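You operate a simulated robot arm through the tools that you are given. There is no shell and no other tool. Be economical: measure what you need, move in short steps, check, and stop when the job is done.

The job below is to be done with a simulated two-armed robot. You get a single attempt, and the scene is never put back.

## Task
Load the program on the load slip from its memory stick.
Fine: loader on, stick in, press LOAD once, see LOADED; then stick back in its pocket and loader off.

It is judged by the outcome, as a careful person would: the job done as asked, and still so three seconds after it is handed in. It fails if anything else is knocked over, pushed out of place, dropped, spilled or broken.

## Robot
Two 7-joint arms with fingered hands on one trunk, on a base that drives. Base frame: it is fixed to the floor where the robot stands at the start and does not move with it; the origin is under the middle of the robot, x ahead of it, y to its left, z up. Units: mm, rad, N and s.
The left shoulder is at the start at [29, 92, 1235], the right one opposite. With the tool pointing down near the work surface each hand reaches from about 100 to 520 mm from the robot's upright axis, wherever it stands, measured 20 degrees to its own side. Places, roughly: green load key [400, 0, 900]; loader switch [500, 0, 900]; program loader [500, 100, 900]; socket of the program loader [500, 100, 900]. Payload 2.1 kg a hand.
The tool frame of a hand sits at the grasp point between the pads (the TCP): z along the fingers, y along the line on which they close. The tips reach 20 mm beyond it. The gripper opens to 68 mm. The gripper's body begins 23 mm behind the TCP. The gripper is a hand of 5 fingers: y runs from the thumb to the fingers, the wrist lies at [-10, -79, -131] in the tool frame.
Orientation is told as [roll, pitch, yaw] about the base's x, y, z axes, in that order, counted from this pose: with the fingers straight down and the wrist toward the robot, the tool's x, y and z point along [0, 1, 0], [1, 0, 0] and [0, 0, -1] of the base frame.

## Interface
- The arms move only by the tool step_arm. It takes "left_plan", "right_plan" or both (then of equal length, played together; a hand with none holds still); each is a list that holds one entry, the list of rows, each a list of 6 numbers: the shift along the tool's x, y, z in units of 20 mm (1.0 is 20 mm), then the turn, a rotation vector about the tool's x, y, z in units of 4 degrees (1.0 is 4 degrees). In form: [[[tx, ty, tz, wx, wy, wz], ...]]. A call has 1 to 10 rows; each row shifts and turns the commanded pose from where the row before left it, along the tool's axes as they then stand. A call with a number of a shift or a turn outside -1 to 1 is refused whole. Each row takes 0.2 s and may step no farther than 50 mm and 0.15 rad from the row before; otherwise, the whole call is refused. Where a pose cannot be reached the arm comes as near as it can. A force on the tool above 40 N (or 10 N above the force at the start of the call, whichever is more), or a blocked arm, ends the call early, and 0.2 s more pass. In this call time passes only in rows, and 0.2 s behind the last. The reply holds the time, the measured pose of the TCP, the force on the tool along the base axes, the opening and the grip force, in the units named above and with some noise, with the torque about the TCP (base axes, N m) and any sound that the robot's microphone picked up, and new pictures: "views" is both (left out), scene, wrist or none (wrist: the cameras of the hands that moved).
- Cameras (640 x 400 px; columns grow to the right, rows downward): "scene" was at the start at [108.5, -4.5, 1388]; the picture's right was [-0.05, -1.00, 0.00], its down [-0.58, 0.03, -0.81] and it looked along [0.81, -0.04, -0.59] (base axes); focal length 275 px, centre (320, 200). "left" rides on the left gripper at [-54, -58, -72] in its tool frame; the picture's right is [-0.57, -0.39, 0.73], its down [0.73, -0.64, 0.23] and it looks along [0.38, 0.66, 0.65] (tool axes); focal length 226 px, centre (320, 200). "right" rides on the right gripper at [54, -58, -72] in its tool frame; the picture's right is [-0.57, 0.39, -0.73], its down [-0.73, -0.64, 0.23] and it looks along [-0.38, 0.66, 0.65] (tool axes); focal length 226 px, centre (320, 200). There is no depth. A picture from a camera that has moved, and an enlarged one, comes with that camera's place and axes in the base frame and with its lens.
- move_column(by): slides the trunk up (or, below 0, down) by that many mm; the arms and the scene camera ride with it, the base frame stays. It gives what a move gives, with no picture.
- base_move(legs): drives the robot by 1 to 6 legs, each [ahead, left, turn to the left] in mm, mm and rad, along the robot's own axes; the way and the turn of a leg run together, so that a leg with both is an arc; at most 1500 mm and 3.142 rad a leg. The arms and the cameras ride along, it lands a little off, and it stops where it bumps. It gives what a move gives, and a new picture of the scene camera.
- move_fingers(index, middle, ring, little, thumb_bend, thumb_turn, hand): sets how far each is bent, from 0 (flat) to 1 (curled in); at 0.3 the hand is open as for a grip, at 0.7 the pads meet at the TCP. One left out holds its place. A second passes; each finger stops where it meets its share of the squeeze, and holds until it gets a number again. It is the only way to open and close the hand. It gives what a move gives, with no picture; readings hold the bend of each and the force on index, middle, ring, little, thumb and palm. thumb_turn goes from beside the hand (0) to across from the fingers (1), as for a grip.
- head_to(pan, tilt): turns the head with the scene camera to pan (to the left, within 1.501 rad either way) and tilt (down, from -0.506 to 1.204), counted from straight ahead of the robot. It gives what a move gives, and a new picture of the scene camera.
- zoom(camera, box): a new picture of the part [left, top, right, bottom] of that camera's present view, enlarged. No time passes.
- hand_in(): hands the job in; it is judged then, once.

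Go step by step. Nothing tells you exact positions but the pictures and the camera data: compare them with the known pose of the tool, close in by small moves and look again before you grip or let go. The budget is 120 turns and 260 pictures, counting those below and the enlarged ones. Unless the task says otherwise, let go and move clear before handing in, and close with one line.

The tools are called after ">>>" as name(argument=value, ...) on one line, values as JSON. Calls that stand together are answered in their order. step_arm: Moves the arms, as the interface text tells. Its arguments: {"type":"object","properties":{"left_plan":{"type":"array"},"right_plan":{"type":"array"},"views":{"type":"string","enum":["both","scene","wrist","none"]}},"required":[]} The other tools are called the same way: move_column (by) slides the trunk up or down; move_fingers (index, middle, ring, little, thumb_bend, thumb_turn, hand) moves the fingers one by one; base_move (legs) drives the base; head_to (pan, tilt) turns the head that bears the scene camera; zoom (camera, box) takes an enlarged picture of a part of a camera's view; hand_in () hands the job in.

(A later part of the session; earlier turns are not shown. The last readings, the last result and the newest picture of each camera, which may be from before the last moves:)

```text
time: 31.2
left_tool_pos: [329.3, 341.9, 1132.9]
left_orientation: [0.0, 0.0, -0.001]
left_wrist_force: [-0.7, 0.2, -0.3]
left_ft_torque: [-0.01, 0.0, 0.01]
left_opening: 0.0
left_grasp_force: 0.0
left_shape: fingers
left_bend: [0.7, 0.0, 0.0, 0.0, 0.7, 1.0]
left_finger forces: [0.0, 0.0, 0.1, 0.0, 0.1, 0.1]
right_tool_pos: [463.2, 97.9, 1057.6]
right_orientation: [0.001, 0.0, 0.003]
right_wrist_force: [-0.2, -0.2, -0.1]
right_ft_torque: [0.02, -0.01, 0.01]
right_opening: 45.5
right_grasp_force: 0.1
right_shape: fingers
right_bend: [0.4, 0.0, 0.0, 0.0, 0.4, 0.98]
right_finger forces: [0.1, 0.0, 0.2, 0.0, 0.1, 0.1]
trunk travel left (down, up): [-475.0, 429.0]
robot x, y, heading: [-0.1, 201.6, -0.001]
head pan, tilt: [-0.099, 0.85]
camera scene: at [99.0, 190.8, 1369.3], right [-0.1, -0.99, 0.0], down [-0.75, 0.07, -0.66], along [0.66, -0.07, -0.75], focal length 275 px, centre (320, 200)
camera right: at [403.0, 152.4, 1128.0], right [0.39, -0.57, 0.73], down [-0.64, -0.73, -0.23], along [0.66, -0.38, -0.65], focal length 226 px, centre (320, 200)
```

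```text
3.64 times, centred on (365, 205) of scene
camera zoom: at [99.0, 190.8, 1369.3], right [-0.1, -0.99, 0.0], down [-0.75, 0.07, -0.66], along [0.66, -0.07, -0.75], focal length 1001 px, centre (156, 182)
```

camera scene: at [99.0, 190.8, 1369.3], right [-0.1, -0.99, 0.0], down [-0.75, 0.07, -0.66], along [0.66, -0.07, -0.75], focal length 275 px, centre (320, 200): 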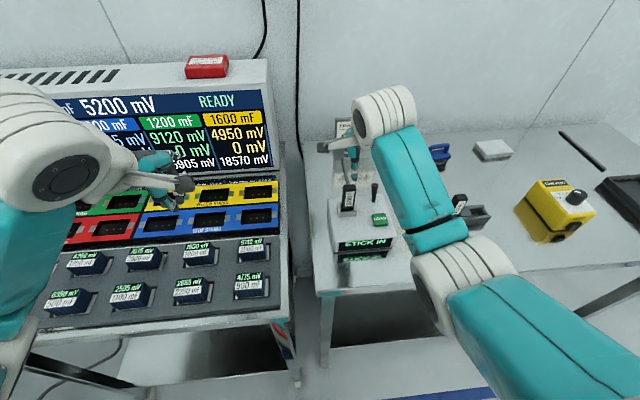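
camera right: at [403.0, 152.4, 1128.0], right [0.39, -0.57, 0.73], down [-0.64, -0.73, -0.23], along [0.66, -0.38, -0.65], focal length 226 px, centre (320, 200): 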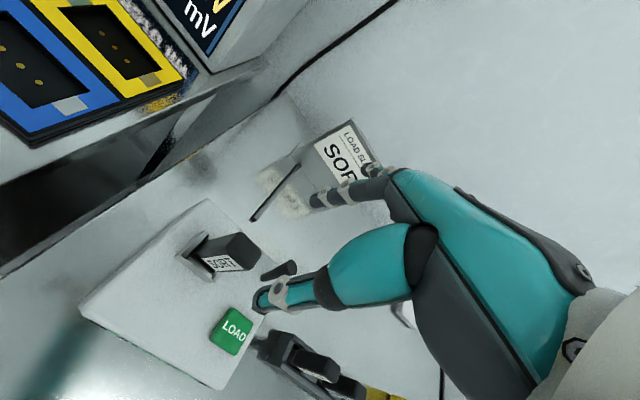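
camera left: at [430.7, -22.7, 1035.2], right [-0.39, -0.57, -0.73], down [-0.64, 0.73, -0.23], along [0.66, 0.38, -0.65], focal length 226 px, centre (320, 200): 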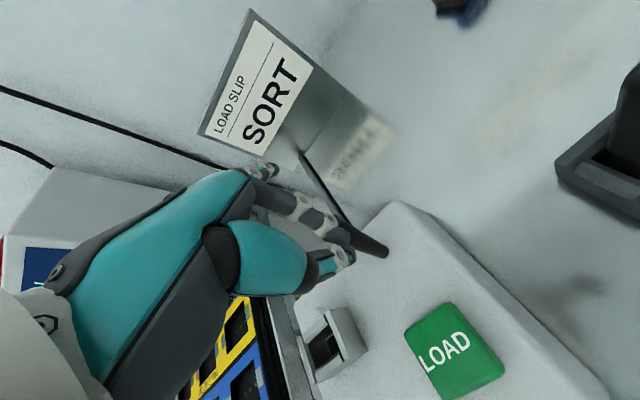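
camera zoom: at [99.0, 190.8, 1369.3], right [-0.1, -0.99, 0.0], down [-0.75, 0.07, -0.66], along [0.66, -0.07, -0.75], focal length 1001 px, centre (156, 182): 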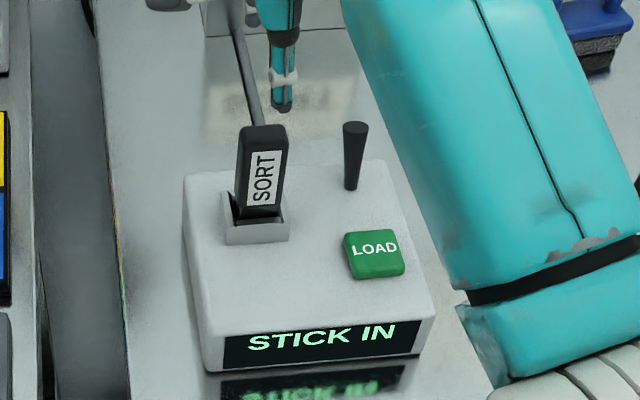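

The stick stands in the socket. The LOAD key top comes out at about (431,33,914), so I'll pinch the right index and thumb and go above it.

>>> move_fingers(hand="right", index=0.7, thumb_bend=0.7)

>>> step_arm(right_plan=[[[-0.8, -0.4, 0, 0, 0, 0], [-0.8, -0.4, 0, 0, 0, 0], [-0.8, -0.4, 0, 0, 0, 0], [-0.85, -0.4, 0, 0, 0, 0], [0, 0, 0.9, 0, 0, 0], [0, 0, 0.9, 0, 0, 0], [0, 0, 0.9, 0, 0, 0], [0, 0, 0.9, 0, 0, 0], [0, 0, 0.9, 0, 0, 0]]], views="both")

>>> zoom(camera="scene", box=[320, 150, 430, 260])

>>> zoom(camera="right", box=[190, 160, 380, 320])

```text
time: 32.2
left_tool_pos: [329.4, 342.0, 1133.4]
left_orientation: [0.001, -0.003, 0.0]
left_wrist_force: [0.6, 0.0, -0.1]
left_ft_torque: [0.01, -0.01, -0.05]
left_opening: 0.0
left_grasp_force: 0.1
left_shape: fingers
left_bend: [0.7, 0.0, 0.0, 0.0, 0.7, 1.0]
left_finger forces: [0.0, 0.0, 0.1, 0.0, 0.0, 0.0]
right_tool_pos: [462.8, 97.3, 1056.8]
right_orientation: [0.001, 0.001, 0.0]
right_wrist_force: [0.0, -0.2, -0.2]
right_ft_torque: [-0.03, 0.02, 0.01]
right_opening: 0.1
right_grasp_force: 0.1
right_shape: fingers
right_bend: [0.7, 0.0, 0.0, 0.0, 0.7, 0.98]
right_finger forces: [0.0, 0.1, 0.0, 0.0, 0.0, 0.0]
trunk travel left (down, up): [-475.0, 429.0]
robot x, y, heading: [-0.4, 198.8, 0.0]
head pan, tilt: [-0.099, 0.85]
```

```text
time: 34.2
left_tool_pos: [329.0, 341.7, 1134.0]
left_orientation: [0.0, -0.001, 0.0]
left_wrist_force: [0.2, 0.1, 0.4]
left_ft_torque: [0.01, 0.04, 0.0]
left_opening: 0.0
left_grasp_force: 0.0
left_shape: fingers
left_bend: [0.7, 0.0, 0.0, 0.0, 0.7, 1.0]
left_finger forces: [0.0, 0.0, 0.1, 0.0, 0.0, 0.0]
right_tool_pos: [431.6, 31.4, 966.9]
right_orientation: [0.0, 0.0, 0.001]
right_wrist_force: [-0.4, 0.3, -0.2]
right_ft_torque: [-0.01, -0.01, -0.01]
right_opening: 0.1
right_grasp_force: 0.0
right_shape: fingers
right_bend: [0.7, 0.0, 0.0, 0.0, 0.7, 0.98]
right_finger forces: [0.0, 0.1, 0.0, 0.0, 0.0, 0.0]
trunk travel left (down, up): [-475.0, 429.0]
robot x, y, heading: [0.6, 200.5, -0.001]
head pan, tilt: [-0.099, 0.85]
camera scene: at [99.0, 190.7, 1369.3], right [-0.1, -0.99, 0.0], down [-0.75, 0.07, -0.66], along [0.66, -0.07, -0.75], focal length 275 px, centre (320, 200)
camera right: at [371.7, 87.0, 1038.0], right [0.39, -0.57, 0.73], down [-0.64, -0.73, -0.23], along [0.66, -0.38, -0.65], focal length 226 px, centre (320, 200)
```

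scene: 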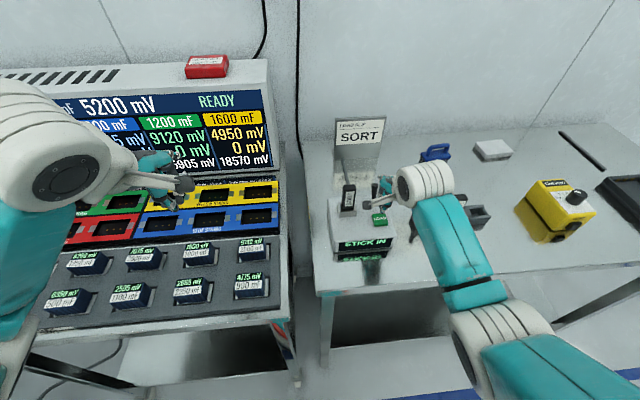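
right: 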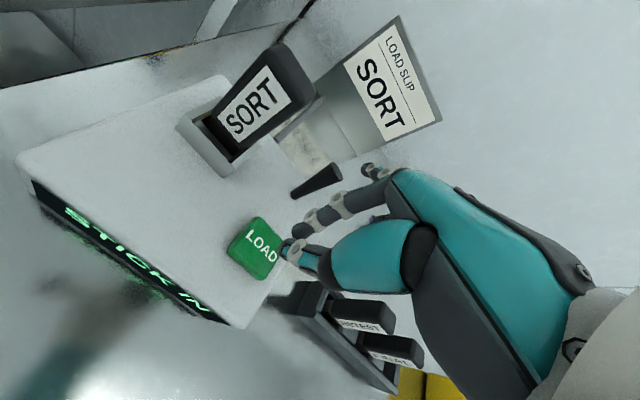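

```text
3.64 times, centred on (375, 205) of scene
camera zoom: at [99.0, 190.7, 1369.3], right [-0.1, -0.99, 0.0], down [-0.75, 0.07, -0.66], along [0.66, -0.07, -0.75], focal length 1001 px, centre (120, 182)
```

zoom: 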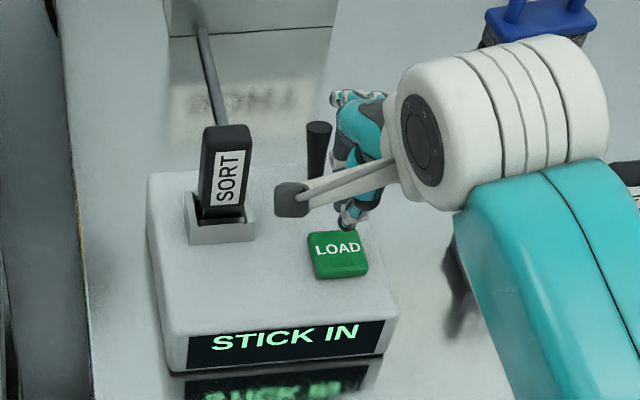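

```text
2.50 times, centred on (285, 240) of right
camera zoom: at [371.7, 87.0, 1038.0], right [0.39, -0.57, 0.73], down [-0.64, -0.73, -0.23], along [0.66, -0.38, -0.65], focal length 565 px, centre (408, 100)
```

zoom: 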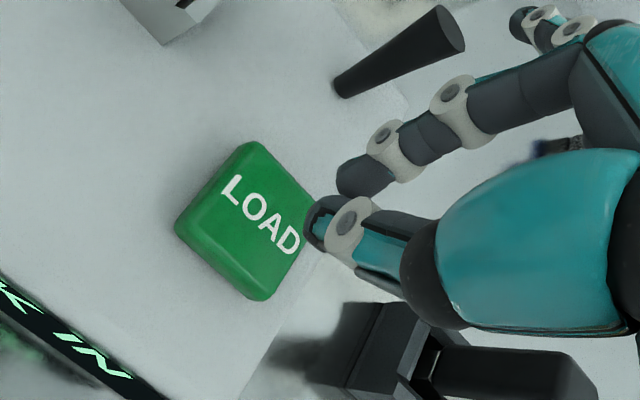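

The tip is over the key. I'll go down to just above it, then press in small steps.

>>> step_arm(right_plan=[[[0.05, 0, 0.6, 0, 0, 0], [0, 0, 0.6, 0, 0, 0]]], views="wrist")

>>> zoom(camera="right", box=[190, 160, 380, 320])

>>> zoom(camera="scene", box=[320, 170, 420, 260])

```text
time: 34.8
left_tool_pos: [330.1, 340.7, 1134.3]
left_orientation: [-0.001, 0.001, 0.002]
left_wrist_force: [-0.1, -0.8, 0.6]
left_ft_torque: [0.0, 0.04, -0.01]
left_opening: 0.0
left_grasp_force: 0.0
left_shape: fingers
left_bend: [0.7, 0.0, 0.0, 0.0, 0.7, 1.0]
left_finger forces: [0.0, 0.0, 0.0, 0.0, 0.1, 0.0]
right_tool_pos: [430.2, 32.5, 942.0]
right_orientation: [0.0, 0.0, 0.001]
right_wrist_force: [-0.3, -1.8, 2.2]
right_ft_torque: [0.0, -0.15, -0.08]
right_opening: 0.0
right_grasp_force: 1.2
right_shape: fingers
right_bend: [0.7, 0.0, 0.0, 0.0, 0.7, 0.98]
right_finger forces: [0.0, 1.8, 0.0, 0.1, 0.0, 0.0]
trunk travel left (down, up): [-475.0, 429.0]
robot x, y, heading: [-2.2, 202.3, -0.0]
head pan, tilt: [-0.099, 0.85]
camera right: at [371.4, 87.5, 1014.0], right [0.39, -0.57, 0.73], down [-0.64, -0.73, -0.23], along [0.66, -0.38, -0.65], focal length 226 px, centre (320, 200)
```

right: 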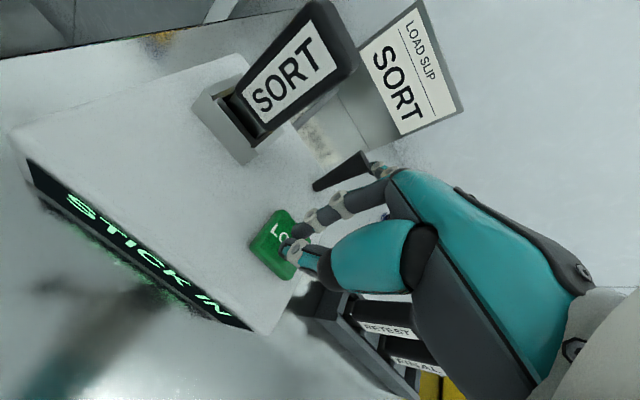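

```text
2.50 times, centred on (285, 240) of right
camera zoom: at [371.4, 87.5, 1014.0], right [0.39, -0.57, 0.73], down [-0.64, -0.73, -0.23], along [0.66, -0.38, -0.65], focal length 565 px, centre (408, 100)
```

zoom: 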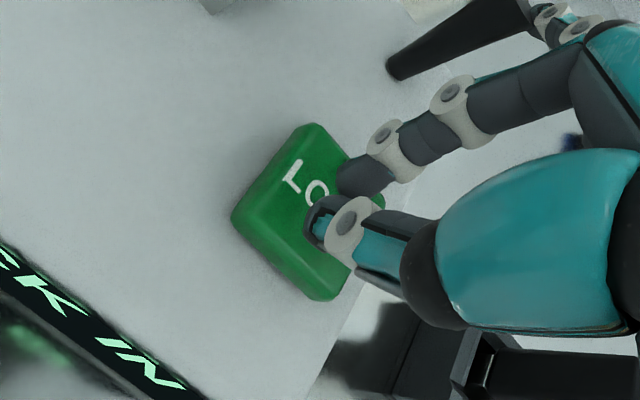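

```text
4.44 times, centred on (370, 215) of scene
camera zoom: at [98.8, 190.6, 1369.3], right [-0.1, -0.99, 0.0], down [-0.75, 0.07, -0.66], along [0.66, -0.07, -0.75], focal length 1224 px, centre (98, 133)
```

zoom: 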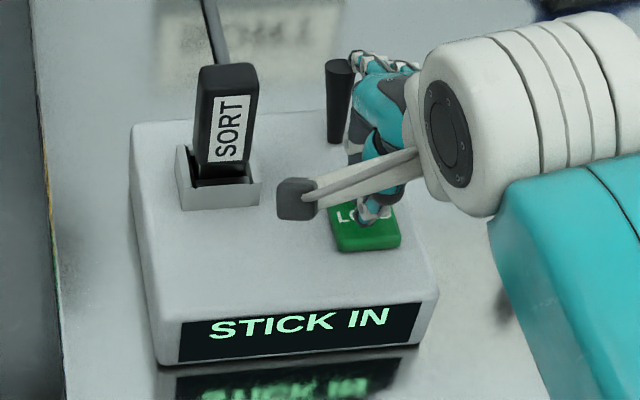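

The middle finger is brushing the lever with 1.8 N. I'll lift off straight away and curl it in beside the index finger.

>>> step_arm(right_plan=[[[0, -0.1, -0.7, 0, 0, 0], [0, -0.1, -0.8, 0, 0, 0]]], views="none")

>>> move_fingers(hand="right", middle=0.7)

>>> zoom(camera="right", box=[190, 120, 430, 320])

>>> zoom(camera="scene", box=[320, 170, 420, 260])

```text
time: 35.4
left_tool_pos: [329.8, 341.2, 1133.7]
left_orientation: [0.001, -0.001, -0.001]
left_wrist_force: [-0.1, 0.3, 0.5]
left_ft_torque: [0.02, 0.02, -0.01]
left_opening: 0.2
left_grasp_force: 0.0
left_shape: fingers
left_bend: [0.7, 0.0, 0.0, 0.0, 0.7, 1.0]
left_finger forces: [0.0, 0.0, 0.0, 0.0, 0.0, 0.0]
right_tool_pos: [426.1, 33.8, 972.6]
right_orientation: [0.0, -0.001, 0.001]
right_wrist_force: [0.0, -0.2, 0.4]
right_ft_torque: [0.0, -0.02, -0.03]
right_opening: 0.0
right_grasp_force: 0.0
right_shape: fingers
right_bend: [0.7, 0.0, 0.0, 0.0, 0.7, 0.98]
right_finger forces: [0.0, 0.1, 0.1, 0.1, 0.1, 0.0]
trunk travel left (down, up): [-475.0, 429.0]
robot x, y, heading: [0.5, 196.1, -0.004]
head pan, tilt: [-0.099, 0.85]
```

```text
time: 36.4
left_tool_pos: [330.6, 341.2, 1133.7]
left_orientation: [0.003, 0.0, 0.001]
left_wrist_force: [0.4, -0.5, -0.4]
left_ft_torque: [0.01, -0.03, 0.02]
left_opening: 0.0
left_grasp_force: 0.0
left_shape: fingers
left_bend: [0.7, 0.0, 0.0, 0.0, 0.7, 1.0]
left_finger forces: [0.0, 0.0, 0.2, 0.0, 0.1, 0.0]
right_tool_pos: [426.6, 33.5, 973.4]
right_orientation: [0.001, 0.0, 0.0]
right_wrist_force: [0.7, -0.8, -0.3]
right_ft_torque: [0.03, 0.04, 0.01]
right_opening: 0.0
right_grasp_force: 0.1
right_shape: fingers
right_bend: [0.7, 0.7, 0.0, 0.0, 0.7, 0.98]
right_finger forces: [0.1, 0.0, 0.0, 0.0, 0.0, 0.0]
trunk travel left (down, up): [-475.0, 429.0]
robot x, y, heading: [-2.4, 199.7, 0.001]
head pan, tilt: [-0.099, 0.85]
```

```text
2.00 times, centred on (310, 220) of right
camera zoom: at [367.3, 87.9, 1043.8], right [0.39, -0.57, 0.73], down [-0.64, -0.73, -0.23], along [0.66, -0.38, -0.65], focal length 452 px, centre (340, 160)
```

zoom: 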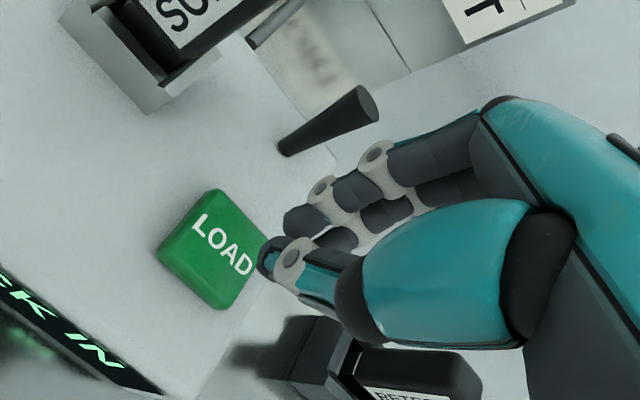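

```text
4.44 times, centred on (370, 215) of scene
camera zoom: at [98.9, 190.8, 1369.3], right [-0.1, -0.99, 0.0], down [-0.75, 0.07, -0.66], along [0.66, -0.07, -0.75], focal length 1224 px, centre (98, 133)
```

zoom: 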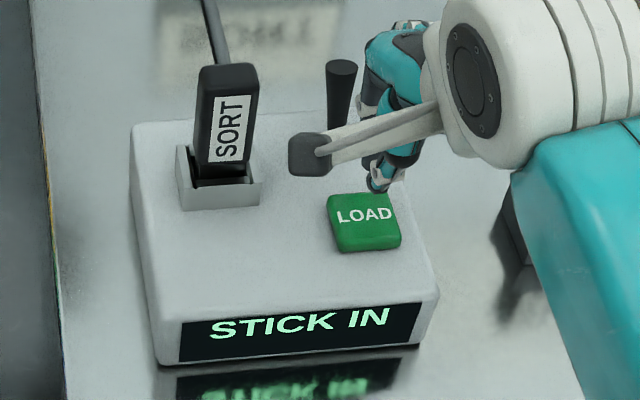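

The lever is still on. I'll go down over the key again.

>>> step_arm(right_plan=[[[0.05, 0.1, 0.8, 0, 0, 0], [0.05, 0, 0.7, 0, 0, 0]]], views="none")

>>> zoom(camera="right", box=[190, 120, 430, 320])

```text
time: 37.0
left_tool_pos: [330.0, 340.9, 1133.2]
left_orientation: [-0.001, 0.001, 0.001]
left_wrist_force: [-0.2, 0.5, 0.2]
left_ft_torque: [-0.06, 0.0, 0.02]
left_opening: 0.1
left_grasp_force: 0.1
left_shape: fingers
left_bend: [0.7, 0.0, 0.0, 0.0, 0.7, 1.0]
left_finger forces: [0.0, 0.1, 0.0, 0.0, 0.0, 0.1]
right_tool_pos: [429.0, 35.6, 943.5]
right_orientation: [-0.002, 0.001, 0.0]
right_wrist_force: [-0.2, 0.3, 0.1]
right_ft_torque: [-0.01, 0.0, -0.02]
right_opening: 0.0
right_grasp_force: 0.2
right_shape: fingers
right_bend: [0.7, 0.7, 0.0, 0.0, 0.7, 0.98]
right_finger forces: [0.1, 0.1, 0.0, 0.1, 0.0, 0.0]
trunk travel left (down, up): [-475.0, 429.0]
robot x, y, heading: [5.3, 203.1, -0.003]
head pan, tilt: [-0.099, 0.85]
```

```text
2.00 times, centred on (310, 220) of right
camera zoom: at [369.3, 89.9, 1013.8], right [0.39, -0.57, 0.73], down [-0.64, -0.73, -0.23], along [0.66, -0.38, -0.65], focal length 452 px, centre (340, 160)
```

zoom: 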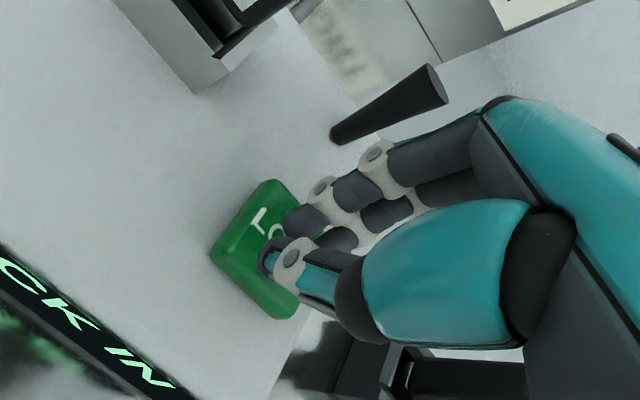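

It is clear of the lever. I'll press gently.

>>> step_arm(right_plan=[[[0, 0, 0.15, 0, 0, 0], [0, 0, 0.15, 0, 0, 0], [0, 0, 0.15, 0, 0, 0]]], views="scene")

>>> zoom(camera="scene", box=[320, 170, 420, 260])

```text
time: 37.8
left_tool_pos: [330.3, 340.6, 1134.9]
left_orientation: [0.001, 0.0, 0.0]
left_wrist_force: [-0.6, -0.1, 0.4]
left_ft_torque: [0.02, 0.0, -0.04]
left_opening: 0.1
left_grasp_force: 0.0
left_shape: fingers
left_bend: [0.7, 0.0, 0.0, 0.0, 0.7, 1.0]
left_finger forces: [0.1, 0.1, 0.1, 0.0, 0.0, 0.0]
right_tool_pos: [428.5, 35.5, 932.7]
right_orientation: [0.0, 0.001, 0.0]
right_wrist_force: [-0.2, -1.2, 1.0]
right_ft_torque: [-0.01, -0.01, -0.01]
right_opening: 0.0
right_grasp_force: 0.2
right_shape: fingers
right_bend: [0.7, 0.7, 0.0, 0.0, 0.7, 0.98]
right_finger forces: [0.0, 0.1, 0.0, 0.1, 1.2, 0.0]
trunk travel left (down, up): [-475.0, 429.0]
robot x, y, heading: [2.0, 201.3, 0.003]
head pan, tilt: [-0.099, 0.85]
heard: click
camera scene: at [98.8, 190.8, 1369.3], right [-0.1, -0.99, 0.0], down [-0.75, 0.07, -0.66], along [0.66, -0.07, -0.75], focal length 275 px, centre (320, 200)
```

scene: 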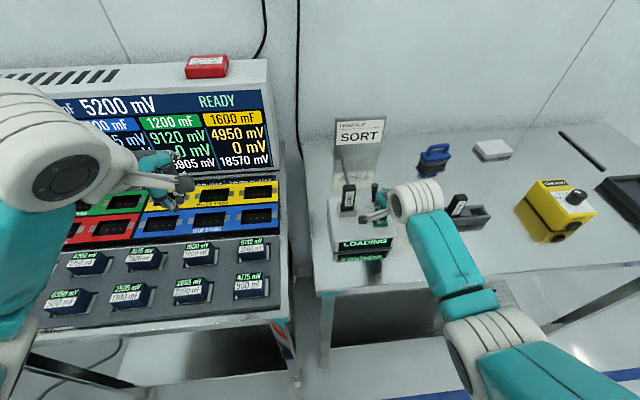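

```text
4.44 times, centred on (370, 215) of scene
camera zoom: at [98.8, 190.8, 1369.3], right [-0.1, -0.99, 0.0], down [-0.75, 0.07, -0.66], along [0.66, -0.07, -0.75], focal length 1224 px, centre (98, 133)
```

zoom: 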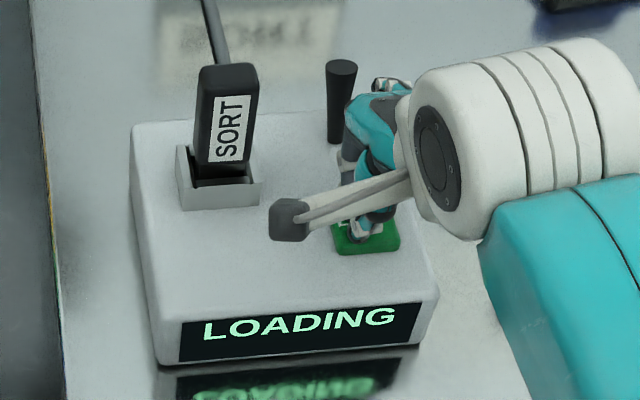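

There was a click and the display shows LOADING. I'll lift off and wait for LOADED.

>>> step_arm(right_plan=[[[0, -0.2, -0.7, 0, 0, 0], [0, -0.2, -1, 0, 0, 0], [0, -0.1, -1, 0, 0, 0], [0, 0, -1, 0, 0, 0], [0, 0, -1, 0, 0, 0], [0, 0, -1, 0, 0, 0]]], views="none")

>>> move_fingers(hand="right", index=0.4, middle=0, thumb_bend=0.4)

>>> zoom(camera="scene", box=[320, 170, 420, 260])

```text
time: 39.2
left_tool_pos: [330.4, 340.3, 1134.9]
left_orientation: [0.001, -0.001, 0.001]
left_wrist_force: [0.0, 0.7, 0.2]
left_ft_torque: [0.04, -0.03, -0.02]
left_opening: 0.2
left_grasp_force: 0.1
left_shape: fingers
left_bend: [0.7, 0.0, 0.0, 0.0, 0.7, 1.0]
left_finger forces: [0.1, 0.1, 0.0, 0.0, 0.1, 0.0]
right_tool_pos: [418.9, 34.2, 1048.0]
right_orientation: [0.001, -0.001, 0.0]
right_wrist_force: [-0.1, -0.6, 0.0]
right_ft_torque: [0.0, -0.01, -0.01]
right_opening: 0.1
right_grasp_force: 0.1
right_shape: fingers
right_bend: [0.7, 0.7, 0.0, 0.0, 0.7, 0.98]
right_finger forces: [0.0, 0.0, 0.1, 0.1, 0.1, 0.0]
trunk travel left (down, up): [-475.0, 429.0]
robot x, y, heading: [0.0, 202.0, -0.002]
head pan, tilt: [-0.099, 0.85]
```

```text
time: 40.2
left_tool_pos: [330.5, 341.8, 1133.7]
left_orientation: [0.001, 0.001, 0.0]
left_wrist_force: [0.1, 0.9, -0.7]
left_ft_torque: [-0.01, 0.0, 0.02]
left_opening: 0.0
left_grasp_force: 0.1
left_shape: fingers
left_bend: [0.7, 0.0, 0.0, 0.0, 0.7, 1.0]
left_finger forces: [0.0, 0.1, 0.0, 0.0, 0.0, 0.0]
right_tool_pos: [419.0, 35.1, 1047.2]
right_orientation: [-0.002, 0.0, -0.003]
right_wrist_force: [0.2, 0.1, -0.1]
right_ft_torque: [-0.01, 0.01, 0.01]
right_opening: 45.7
right_grasp_force: 0.1
right_shape: fingers
right_bend: [0.4, 0.0, 0.0, 0.0, 0.4, 0.98]
right_finger forces: [0.1, 0.1, 0.1, 0.0, 0.1, 0.0]
trunk travel left (down, up): [-475.0, 429.0]
robot x, y, heading: [1.7, 199.5, -0.001]
head pan, tilt: [-0.099, 0.85]
```

```text
4.44 times, centred on (370, 215) of scene
camera zoom: at [98.9, 190.7, 1369.3], right [-0.1, -0.99, 0.0], down [-0.75, 0.07, -0.66], along [0.66, -0.07, -0.75], focal length 1224 px, centre (98, 133)
```

zoom: 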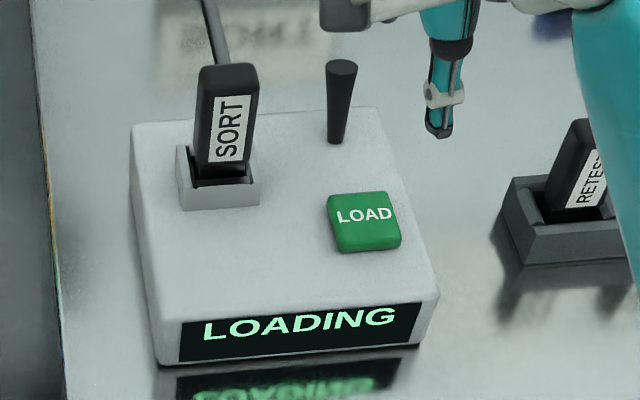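

It is still LOADING. I'll bring the hand back over the stick while it finishes.

>>> step_arm(right_plan=[[[0.62, 0.42, -0.1, 0, 0, 0], [0.62, 0.42, -0.1, 0, 0, 0], [0.62, 0.42, -0.1, 0, 0, 0], [0.62, 0.42, 0, 0, 0, 0], [0.62, 0.42, 0, 0, 0, 0], [0, 0, 0, 0, 0, 0], [0, 0, 0, 0, 0, 0], [0, 0, 0, 0, 0, 0], [0, 0, 0, 0, 0, 0], [0, 0, 0, 0, 0, 0]]], views="wrist")

>>> zoom(camera="scene", box=[320, 170, 420, 260])

```text
time: 42.4
left_tool_pos: [330.0, 342.2, 1133.3]
left_orientation: [0.0, 0.0, 0.0]
left_wrist_force: [-0.4, 0.5, -0.6]
left_ft_torque: [0.03, 0.0, -0.01]
left_opening: 0.0
left_grasp_force: 0.0
left_shape: fingers
left_bend: [0.7, 0.0, 0.0, 0.0, 0.7, 1.0]
left_finger forces: [0.0, 0.1, 0.0, 0.1, 0.1, 0.0]
right_tool_pos: [462.3, 97.1, 1053.8]
right_orientation: [0.0, 0.001, 0.0]
right_wrist_force: [-0.4, 0.7, 0.0]
right_ft_torque: [-0.02, 0.01, 0.0]
right_opening: 45.5
right_grasp_force: 0.1
right_shape: fingers
right_bend: [0.4, 0.0, 0.0, 0.0, 0.4, 0.98]
right_finger forces: [0.0, 0.0, 0.1, 0.0, 0.0, 0.0]
trunk travel left (down, up): [-475.0, 429.0]
robot x, y, heading: [-0.4, 199.7, -0.003]
head pan, tilt: [-0.099, 0.85]
camera right: at [402.7, 151.6, 1124.5], right [0.39, -0.57, 0.73], down [-0.64, -0.73, -0.23], along [0.66, -0.38, -0.65], focal length 226 px, centre (320, 200)
```

right: 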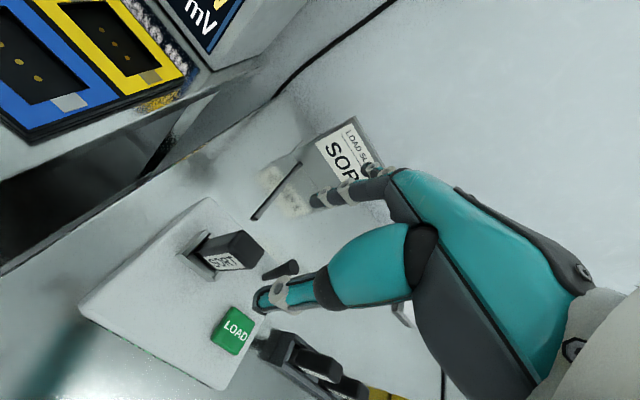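

```text
4.44 times, centred on (370, 215) of scene
camera zoom: at [99.0, 190.8, 1369.3], right [-0.1, -0.99, 0.0], down [-0.75, 0.07, -0.66], along [0.66, -0.07, -0.75], focal length 1224 px, centre (98, 133)
```

zoom: 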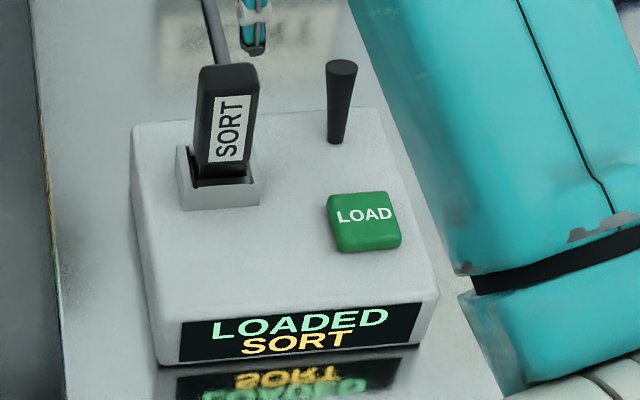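

LOADED SORT is showing. Next I'll take the stick out, going down around it first.

>>> step_arm(right_plan=[[[0, 0, 0.8, 0, 0, 0], [0, 0, 0.8, 0, 0, 0], [0, 0, 0.8, 0, 0, 0], [0, 0, 0.8, 0, 0, 0], [0, 0, 0.72, 0, 0, 0]]], views="none")

>>> zoom(camera="right", box=[160, 120, 420, 320])

>>> zoom(camera="scene", box=[320, 150, 400, 230])

```text
time: 43.6
left_tool_pos: [330.0, 341.6, 1132.8]
left_orientation: [0.0, 0.001, 0.001]
left_wrist_force: [0.6, 0.2, -0.4]
left_ft_torque: [-0.02, 0.0, -0.02]
left_opening: 0.0
left_grasp_force: 0.1
left_shape: fingers
left_bend: [0.7, 0.0, 0.0, 0.0, 0.7, 1.0]
left_finger forces: [0.1, 0.0, 0.0, 0.0, 0.1, 0.0]
right_tool_pos: [461.4, 97.5, 975.0]
right_orientation: [0.0, 0.0, 0.0]
right_wrist_force: [0.2, -0.6, -0.4]
right_ft_torque: [0.04, 0.0, 0.01]
right_opening: 45.5
right_grasp_force: 0.3
right_shape: fingers
right_bend: [0.4, 0.0, 0.0, 0.0, 0.4, 0.98]
right_finger forces: [0.0, 0.0, 0.0, 0.0, 0.0, 0.0]
trunk travel left (down, up): [-475.0, 429.0]
robot x, y, heading: [-0.1, 198.1, 0.002]
head pan, tilt: [-0.099, 0.85]
```

```text
2.00 times, centred on (290, 220) of right
camera zoom: at [401.6, 152.4, 1046.1], right [0.39, -0.57, 0.73], down [-0.64, -0.73, -0.23], along [0.66, -0.38, -0.65], focal length 452 px, centre (380, 160)
```

zoom: 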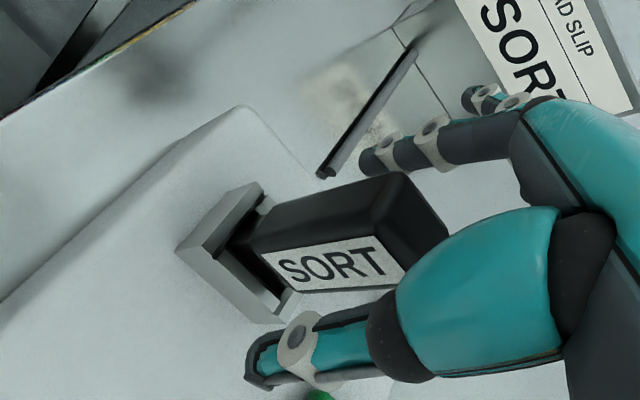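

```text
5.00 times, centred on (360, 190) of scene
camera zoom: at [99.0, 190.8, 1369.3], right [-0.1, -0.99, 0.0], down [-0.75, 0.07, -0.66], along [0.66, -0.07, -0.75], focal length 1377 px, centre (120, 250)
```

zoom: 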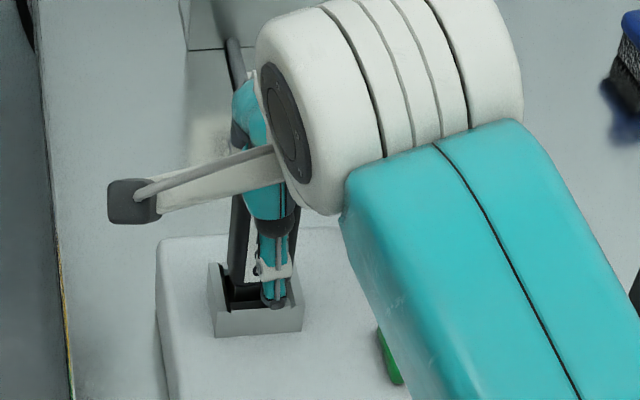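

>>> move_fingers(hand="right", index=0.8, thumb_bend=0.8)

>>> step_arm(right_plan=[[[0, 0, -0.4, 0, 0, 0], [0, 0, -0.5, 0, 0, 0], [0, 0, -0.6, 0, 0, 0], [0, 0, -0.9, 0, 0, 0], [0, 0, -1, 0, 0, 0], [0, -0.3, -1, 0, 0, 0], [0, -0.3, -1, 0, 0, 0]]], views="both")

>>> zoom(camera="right", box=[160, 120, 420, 320])

>>> zoom(camera="scene", box=[320, 110, 420, 260])

```text
time: 44.6
left_tool_pos: [329.9, 340.8, 1133.3]
left_orientation: [0.0, 0.0, -0.001]
left_wrist_force: [0.3, 0.5, 0.2]
left_ft_torque: [-0.01, 0.0, 0.01]
left_opening: 0.1
left_grasp_force: 0.2
left_shape: fingers
left_bend: [0.7, 0.0, 0.0, 0.0, 0.7, 1.0]
left_finger forces: [0.1, 0.0, 0.0, 0.0, 0.1, 0.0]
right_tool_pos: [460.6, 97.4, 975.8]
right_orientation: [0.001, -0.001, -0.001]
right_wrist_force: [-0.3, 0.6, -0.4]
right_ft_torque: [-0.01, 0.01, 0.0]
right_opening: 7.5
right_grasp_force: 9.4
right_shape: fingers
right_bend: [0.74, 0.0, 0.0, 0.0, 0.65, 0.97]
right_finger forces: [9.5, 0.0, 0.1, 0.0, 9.6, 0.0]
trunk travel left (down, up): [-475.0, 429.0]
robot x, y, heading: [0.9, 198.2, 0.002]
head pan, tilt: [-0.099, 0.85]
```

```text
time: 46.2
left_tool_pos: [330.4, 340.1, 1133.1]
left_orientation: [0.001, 0.0, 0.001]
left_wrist_force: [-0.6, 0.2, 0.2]
left_ft_torque: [-0.01, 0.0, -0.01]
left_opening: 0.0
left_grasp_force: 0.0
left_shape: fingers
left_bend: [0.7, 0.0, 0.0, 0.0, 0.7, 1.0]
left_finger forces: [0.1, 0.1, 0.1, 0.1, 0.0, 0.0]
right_tool_pos: [448.9, 96.8, 1083.6]
right_orientation: [0.001, 0.0, 0.0]
right_wrist_force: [0.3, 0.4, -0.3]
right_ft_torque: [-0.04, -0.03, 0.01]
right_opening: 7.5
right_grasp_force: 10.1
right_shape: fingers
right_bend: [0.74, 0.0, 0.0, 0.0, 0.65, 0.97]
right_finger forces: [9.7, 0.1, 0.1, 0.0, 9.7, 0.0]
trunk travel left (down, up): [-475.0, 429.0]
robot x, y, heading: [0.6, 199.8, 0.002]
head pan, tilt: [-0.099, 0.85]
camera scene: at [99.0, 190.8, 1369.3], right [-0.1, -0.99, 0.0], down [-0.75, 0.07, -0.66], along [0.66, -0.07, -0.75], focal length 275 px, centre (320, 200)
camera right: at [389.4, 151.8, 1155.0], right [0.39, -0.57, 0.73], down [-0.64, -0.73, -0.23], along [0.66, -0.38, -0.65], focal length 226 px, centre (320, 200)
```

scene: 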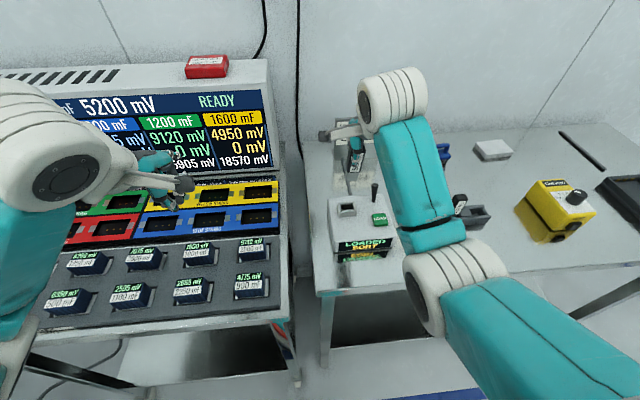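
right: 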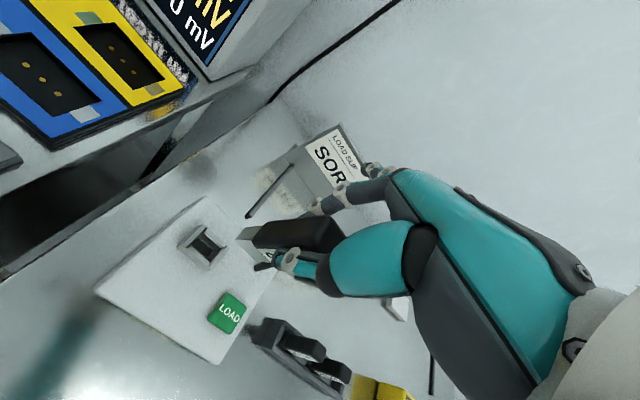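

```text
2.00 times, centred on (290, 220) of right
camera zoom: at [389.4, 151.8, 1155.0], right [0.39, -0.57, 0.73], down [-0.64, -0.73, -0.23], along [0.66, -0.38, -0.65], focal length 452 px, centre (380, 160)
```

zoom: 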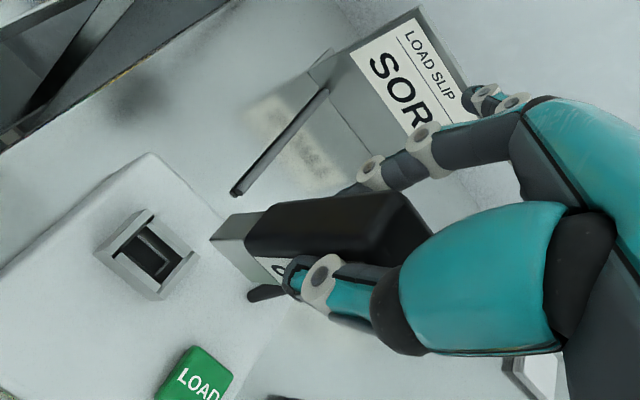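

```text
2.67 times, centred on (370, 185) of scene
camera zoom: at [99.0, 190.8, 1369.3], right [-0.1, -0.99, 0.0], down [-0.75, 0.07, -0.66], along [0.66, -0.07, -0.75], focal length 734 px, centre (187, 240)
```

zoom: 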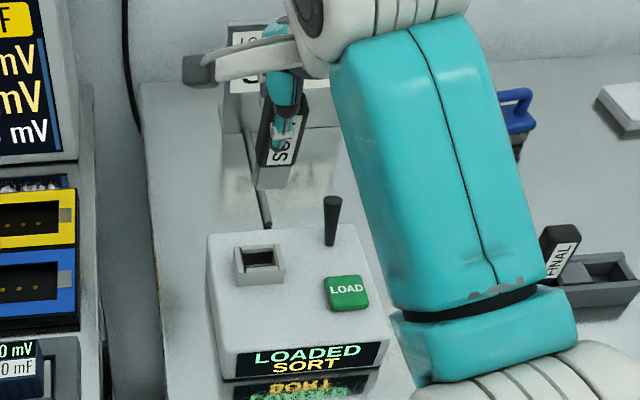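

The stick is out and firmly held. I'll drive the base back right toward the rack.

>>> base_move(legs=[[0, -200, 0]])

>>> step_arm(right_plan=[[[-0.8, 0, 0, 0, 0, 0], [-0.8, 0, 0, 0, 0, 0], [-0.8, -0.1, 0, 0, 0, 0], [-0.8, -0.1, 0, 0, 0, 0], [-0.8, -0.1, 0.4, 0, 0, 0], [-0.7, 0, 0.8, 0, 0, 0]]], views="both")

```text
time: 47.8
left_tool_pos: [330.7, 138.7, 1133.7]
left_orientation: [0.001, 0.001, 0.001]
left_wrist_force: [0.1, 0.5, 0.3]
left_ft_torque: [-0.01, -0.04, 0.01]
left_opening: 0.0
left_grasp_force: 0.2
left_shape: fingers
left_bend: [0.7, 0.0, 0.0, 0.0, 0.7, 1.0]
left_finger forces: [0.0, 0.1, 0.0, 0.0, 0.1, 0.1]
right_tool_pos: [449.2, -103.8, 1084.1]
right_orientation: [0.001, 0.0, 0.003]
right_wrist_force: [0.1, -0.1, -0.9]
right_ft_torque: [0.03, -0.01, 0.03]
right_opening: 7.5
right_grasp_force: 9.5
right_shape: fingers
right_bend: [0.74, 0.0, 0.0, 0.0, 0.65, 0.97]
right_finger forces: [9.6, 0.1, 0.1, 0.0, 9.7, 0.1]
trunk travel left (down, up): [-475.0, 429.0]
robot x, y, heading: [0.6, 0.1, -0.0]
head pan, tilt: [-0.099, 0.85]
camera scene: at [99.0, -11.2, 1369.3], right [-0.1, -1.0, 0.0], down [-0.75, 0.07, -0.66], along [0.66, -0.07, -0.75], focal length 275 px, centre (320, 200)
```

scene: 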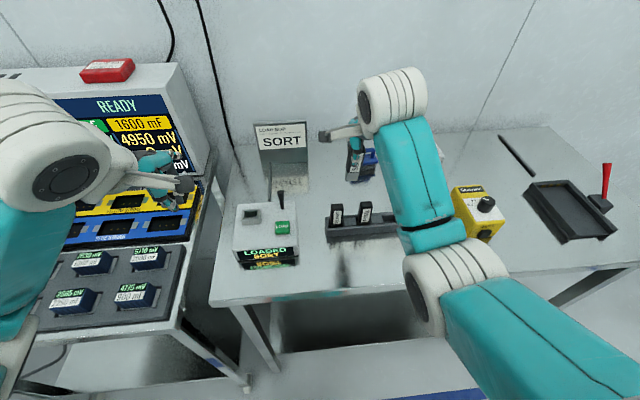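

```text
time: 49.2
left_tool_pos: [329.4, 140.4, 1133.3]
left_orientation: [-0.001, -0.001, 0.001]
left_wrist_force: [-0.4, -0.6, 1.4]
left_ft_torque: [0.0, 0.0, -0.01]
left_opening: 0.1
left_grasp_force: 0.1
left_shape: fingers
left_bend: [0.7, 0.0, 0.0, 0.0, 0.7, 1.0]
left_finger forces: [0.0, 0.1, 0.1, 0.0, 0.1, 0.0]
right_tool_pos: [442.5, -199.0, 1058.8]
right_orientation: [0.0, 0.0, 0.001]
right_wrist_force: [0.2, -0.6, -0.7]
right_ft_torque: [0.0, 0.0, 0.0]
right_opening: 7.5
right_grasp_force: 9.4
right_shape: fingers
right_bend: [0.74, 0.0, 0.0, 0.0, 0.65, 0.97]
right_finger forces: [9.6, 0.0, 0.0, 0.0, 9.7, 0.1]
trunk travel left (down, up): [-475.0, 429.0]
robot x, y, heading: [0.3, -4.2, 0.001]
head pan, tilt: [-0.099, 0.85]
camera scene: at [99.0, -10.8, 1369.3], right [-0.1, -1.0, 0.0], down [-0.75, 0.07, -0.66], along [0.66, -0.07, -0.75], focal length 275 px, centre (320, 200)
camera right: at [383.0, -144.3, 1130.7], right [0.39, -0.57, 0.73], down [-0.64, -0.73, -0.23], along [0.66, -0.38, -0.65], focal length 226 px, centre (320, 200)
```

scene: 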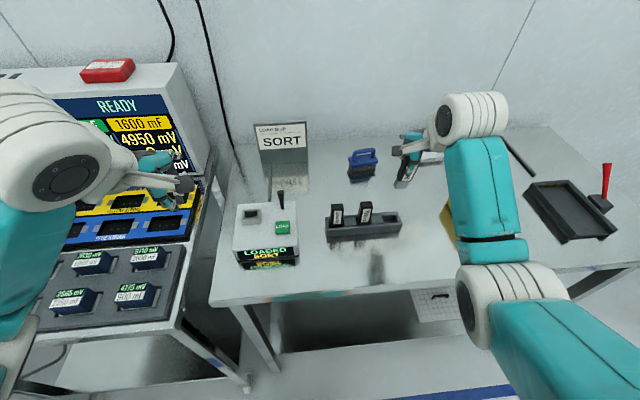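
right: 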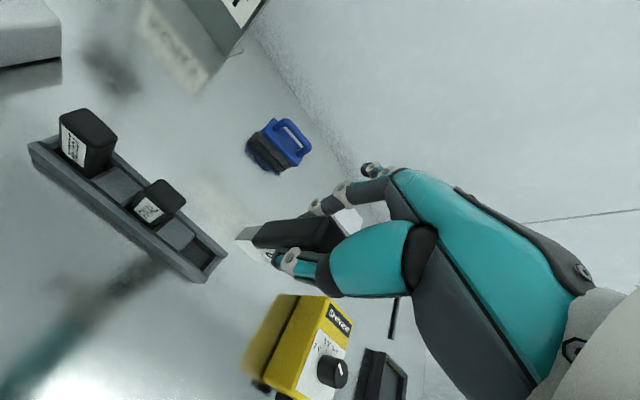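

I'll come down over the pocket and compare.

>>> step_arm(right_plan=[[[0.1, 0.08, 0.9, 0, 0, 0], [0, 0, 0.9, 0, 0, 0], [0, 0, 0.9, 0, 0, 0], [0, 0, 0.6, 0, 0, 0]]], views="none")

>>> zoom(camera="right", box=[150, 170, 290, 290])

>>> zoom(camera="scene", box=[350, 160, 430, 250])

```text
time: 50.2
left_tool_pos: [330.8, 140.2, 1132.3]
left_orientation: [0.0, 0.0, 0.0]
left_wrist_force: [-0.4, 0.5, -0.8]
left_ft_torque: [0.01, -0.03, 0.03]
left_opening: 0.0
left_grasp_force: 0.0
left_shape: fingers
left_bend: [0.7, 0.0, 0.0, 0.0, 0.7, 1.0]
left_finger forces: [0.1, 0.0, 0.0, 0.0, 0.1, 0.0]
right_tool_pos: [444.7, -197.2, 992.9]
right_orientation: [-0.002, 0.001, 0.003]
right_wrist_force: [-0.3, 0.5, -0.9]
right_ft_torque: [0.01, 0.0, 0.01]
right_opening: 7.4
right_grasp_force: 9.3
right_shape: fingers
right_bend: [0.74, 0.0, 0.0, 0.0, 0.65, 0.97]
right_finger forces: [9.7, 0.1, 0.1, 0.1, 9.7, 0.0]
trunk travel left (down, up): [-475.0, 429.0]
robot x, y, heading: [-1.4, -1.8, -0.008]
head pan, tilt: [-0.099, 0.85]
```

```text
3.33 times, centred on (220, 230) of right
camera zoom: at [385.4, -141.2, 1064.5], right [0.39, -0.56, 0.73], down [-0.64, -0.73, -0.23], along [0.66, -0.38, -0.65], focal length 754 px, centre (653, 100)
```

zoom: 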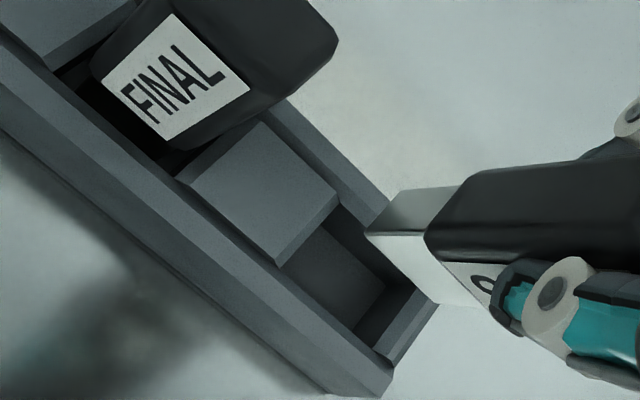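

```text
4.44 times, centred on (390, 205) of scene
camera zoom: at [99.0, -10.7, 1369.3], right [-0.1, -1.0, 0.0], down [-0.75, 0.07, -0.66], along [0.66, -0.07, -0.75], focal length 1224 px, centre (9, 178)
```

zoom: 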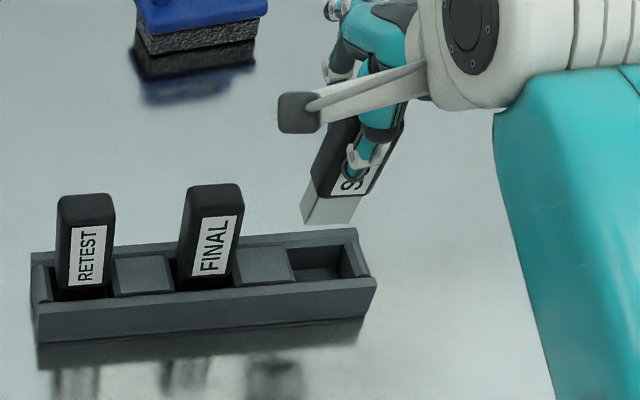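

>>> zoom(camera="scene", box=[400, 190, 440, 230])

>>> zoom(camera="scene", box=[375, 190, 445, 240])

>>> zoom(camera="right", box=[190, 200, 270, 265])

```text
10.00 times, centred on (420, 210) of scene
camera zoom: at [99.0, -10.7, 1369.3], right [-0.1, -1.0, 0.0], down [-0.75, 0.07, -0.66], along [0.66, -0.07, -0.75], focal length 2753 px, centre (-680, 100)
```

zoom: 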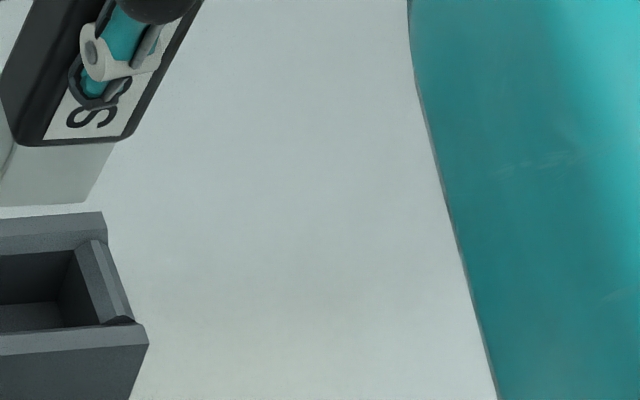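

```text
8.00 times, centred on (410, 215) of scene
camera zoom: at [99.0, -10.7, 1369.3], right [-0.1, -1.0, 0.0], down [-0.75, 0.07, -0.66], along [0.66, -0.07, -0.75], focal length 2203 px, centre (-400, 80)
```

zoom: 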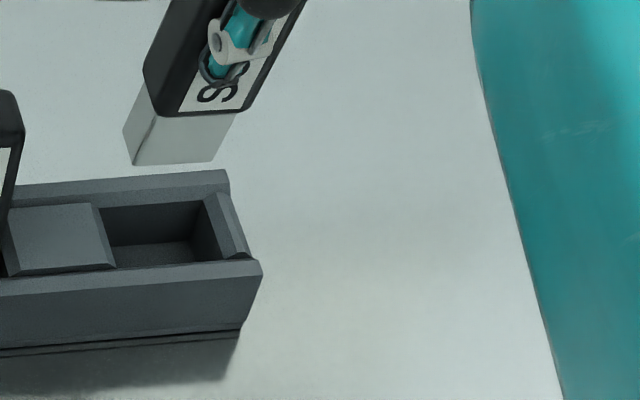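

```text
6.15 times, centred on (230, 232) of right
camera zoom: at [385.4, -141.2, 1064.5], right [0.39, -0.56, 0.73], down [-0.64, -0.73, -0.23], along [0.66, -0.38, -0.65], focal length 1391 px, centre (874, 0)
```

zoom: 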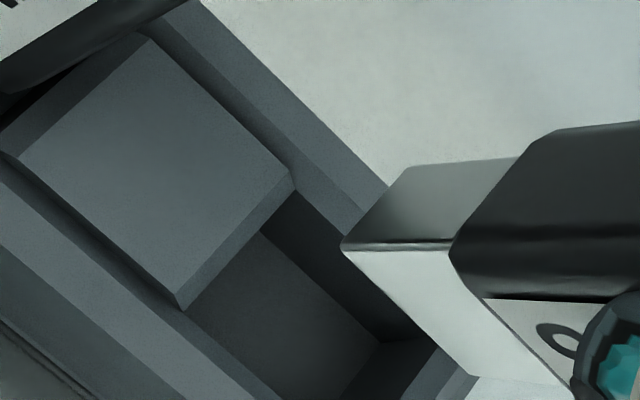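

The stick has tilted by about 5° about the x axis in the grip, so the plug has swung toward +y. I'll turn the hand to stand it upright and check again.

>>> step_arm(right_plan=[[[0, 0, -0.2, 0, -0.6, 0], [0, 0, 0, 0, -0.6, 0]]], views="none")

>>> zoom(camera="scene", box=[375, 170, 445, 240])

>>> zoom(camera="right", box=[190, 190, 290, 270])

```text
time: 50.8
left_tool_pos: [330.0, 139.1, 1133.5]
left_orientation: [0.0, 0.0, 0.001]
left_wrist_force: [-0.2, -0.4, 0.0]
left_ft_torque: [0.01, -0.03, -0.01]
left_opening: 0.3
left_grasp_force: 0.1
left_shape: fingers
left_bend: [0.7, 0.0, 0.0, 0.0, 0.7, 1.0]
left_finger forces: [0.0, 0.1, 0.0, 0.0, 0.1, 0.1]
right_tool_pos: [445.3, -196.5, 998.1]
right_orientation: [-0.085, 0.0, 0.001]
right_wrist_force: [0.0, -0.4, 0.5]
right_ft_torque: [0.0, -0.02, 0.03]
right_opening: 7.6
right_grasp_force: 10.0
right_shape: fingers
right_bend: [0.74, 0.0, 0.0, 0.0, 0.65, 0.97]
right_finger forces: [9.7, 0.0, 0.1, 0.0, 9.6, 0.0]
trunk travel left (down, up): [-475.0, 429.0]
robot x, y, heading: [0.5, -2.2, -0.001]
head pan, tilt: [-0.099, 0.85]
```

```text
5.71 times, centred on (410, 205) of scene
camera zoom: at [99.0, -10.7, 1369.3], right [-0.1, -1.0, 0.0], down [-0.75, 0.07, -0.66], along [0.66, -0.07, -0.75], focal length 1573 px, centre (-194, 171)
```

zoom: 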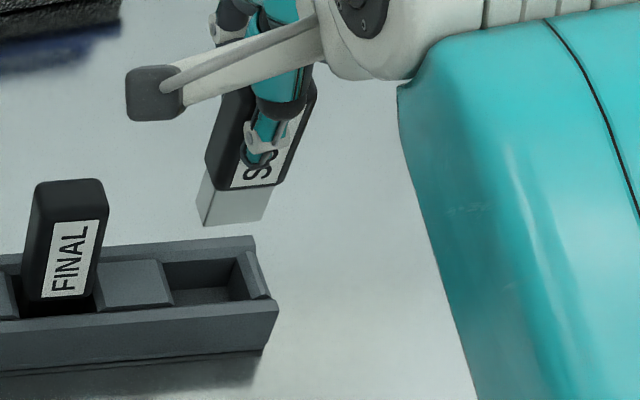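

```text
5.00 times, centred on (240, 230) of right
camera zoom: at [385.2, -135.5, 1063.7], right [0.39, -0.5, 0.77], down [-0.64, -0.75, -0.17], along [0.66, -0.43, -0.61], focal length 1130 px, centre (720, 50)
```

zoom: 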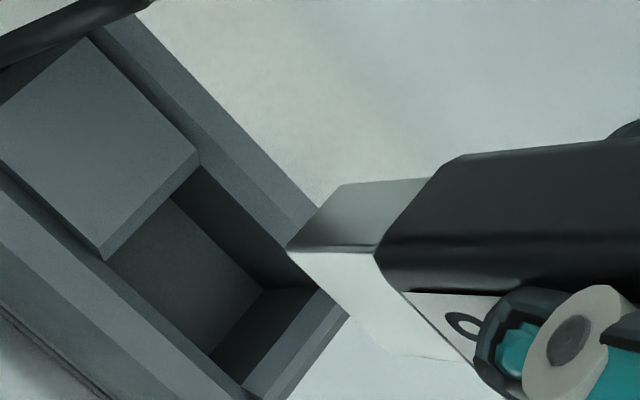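

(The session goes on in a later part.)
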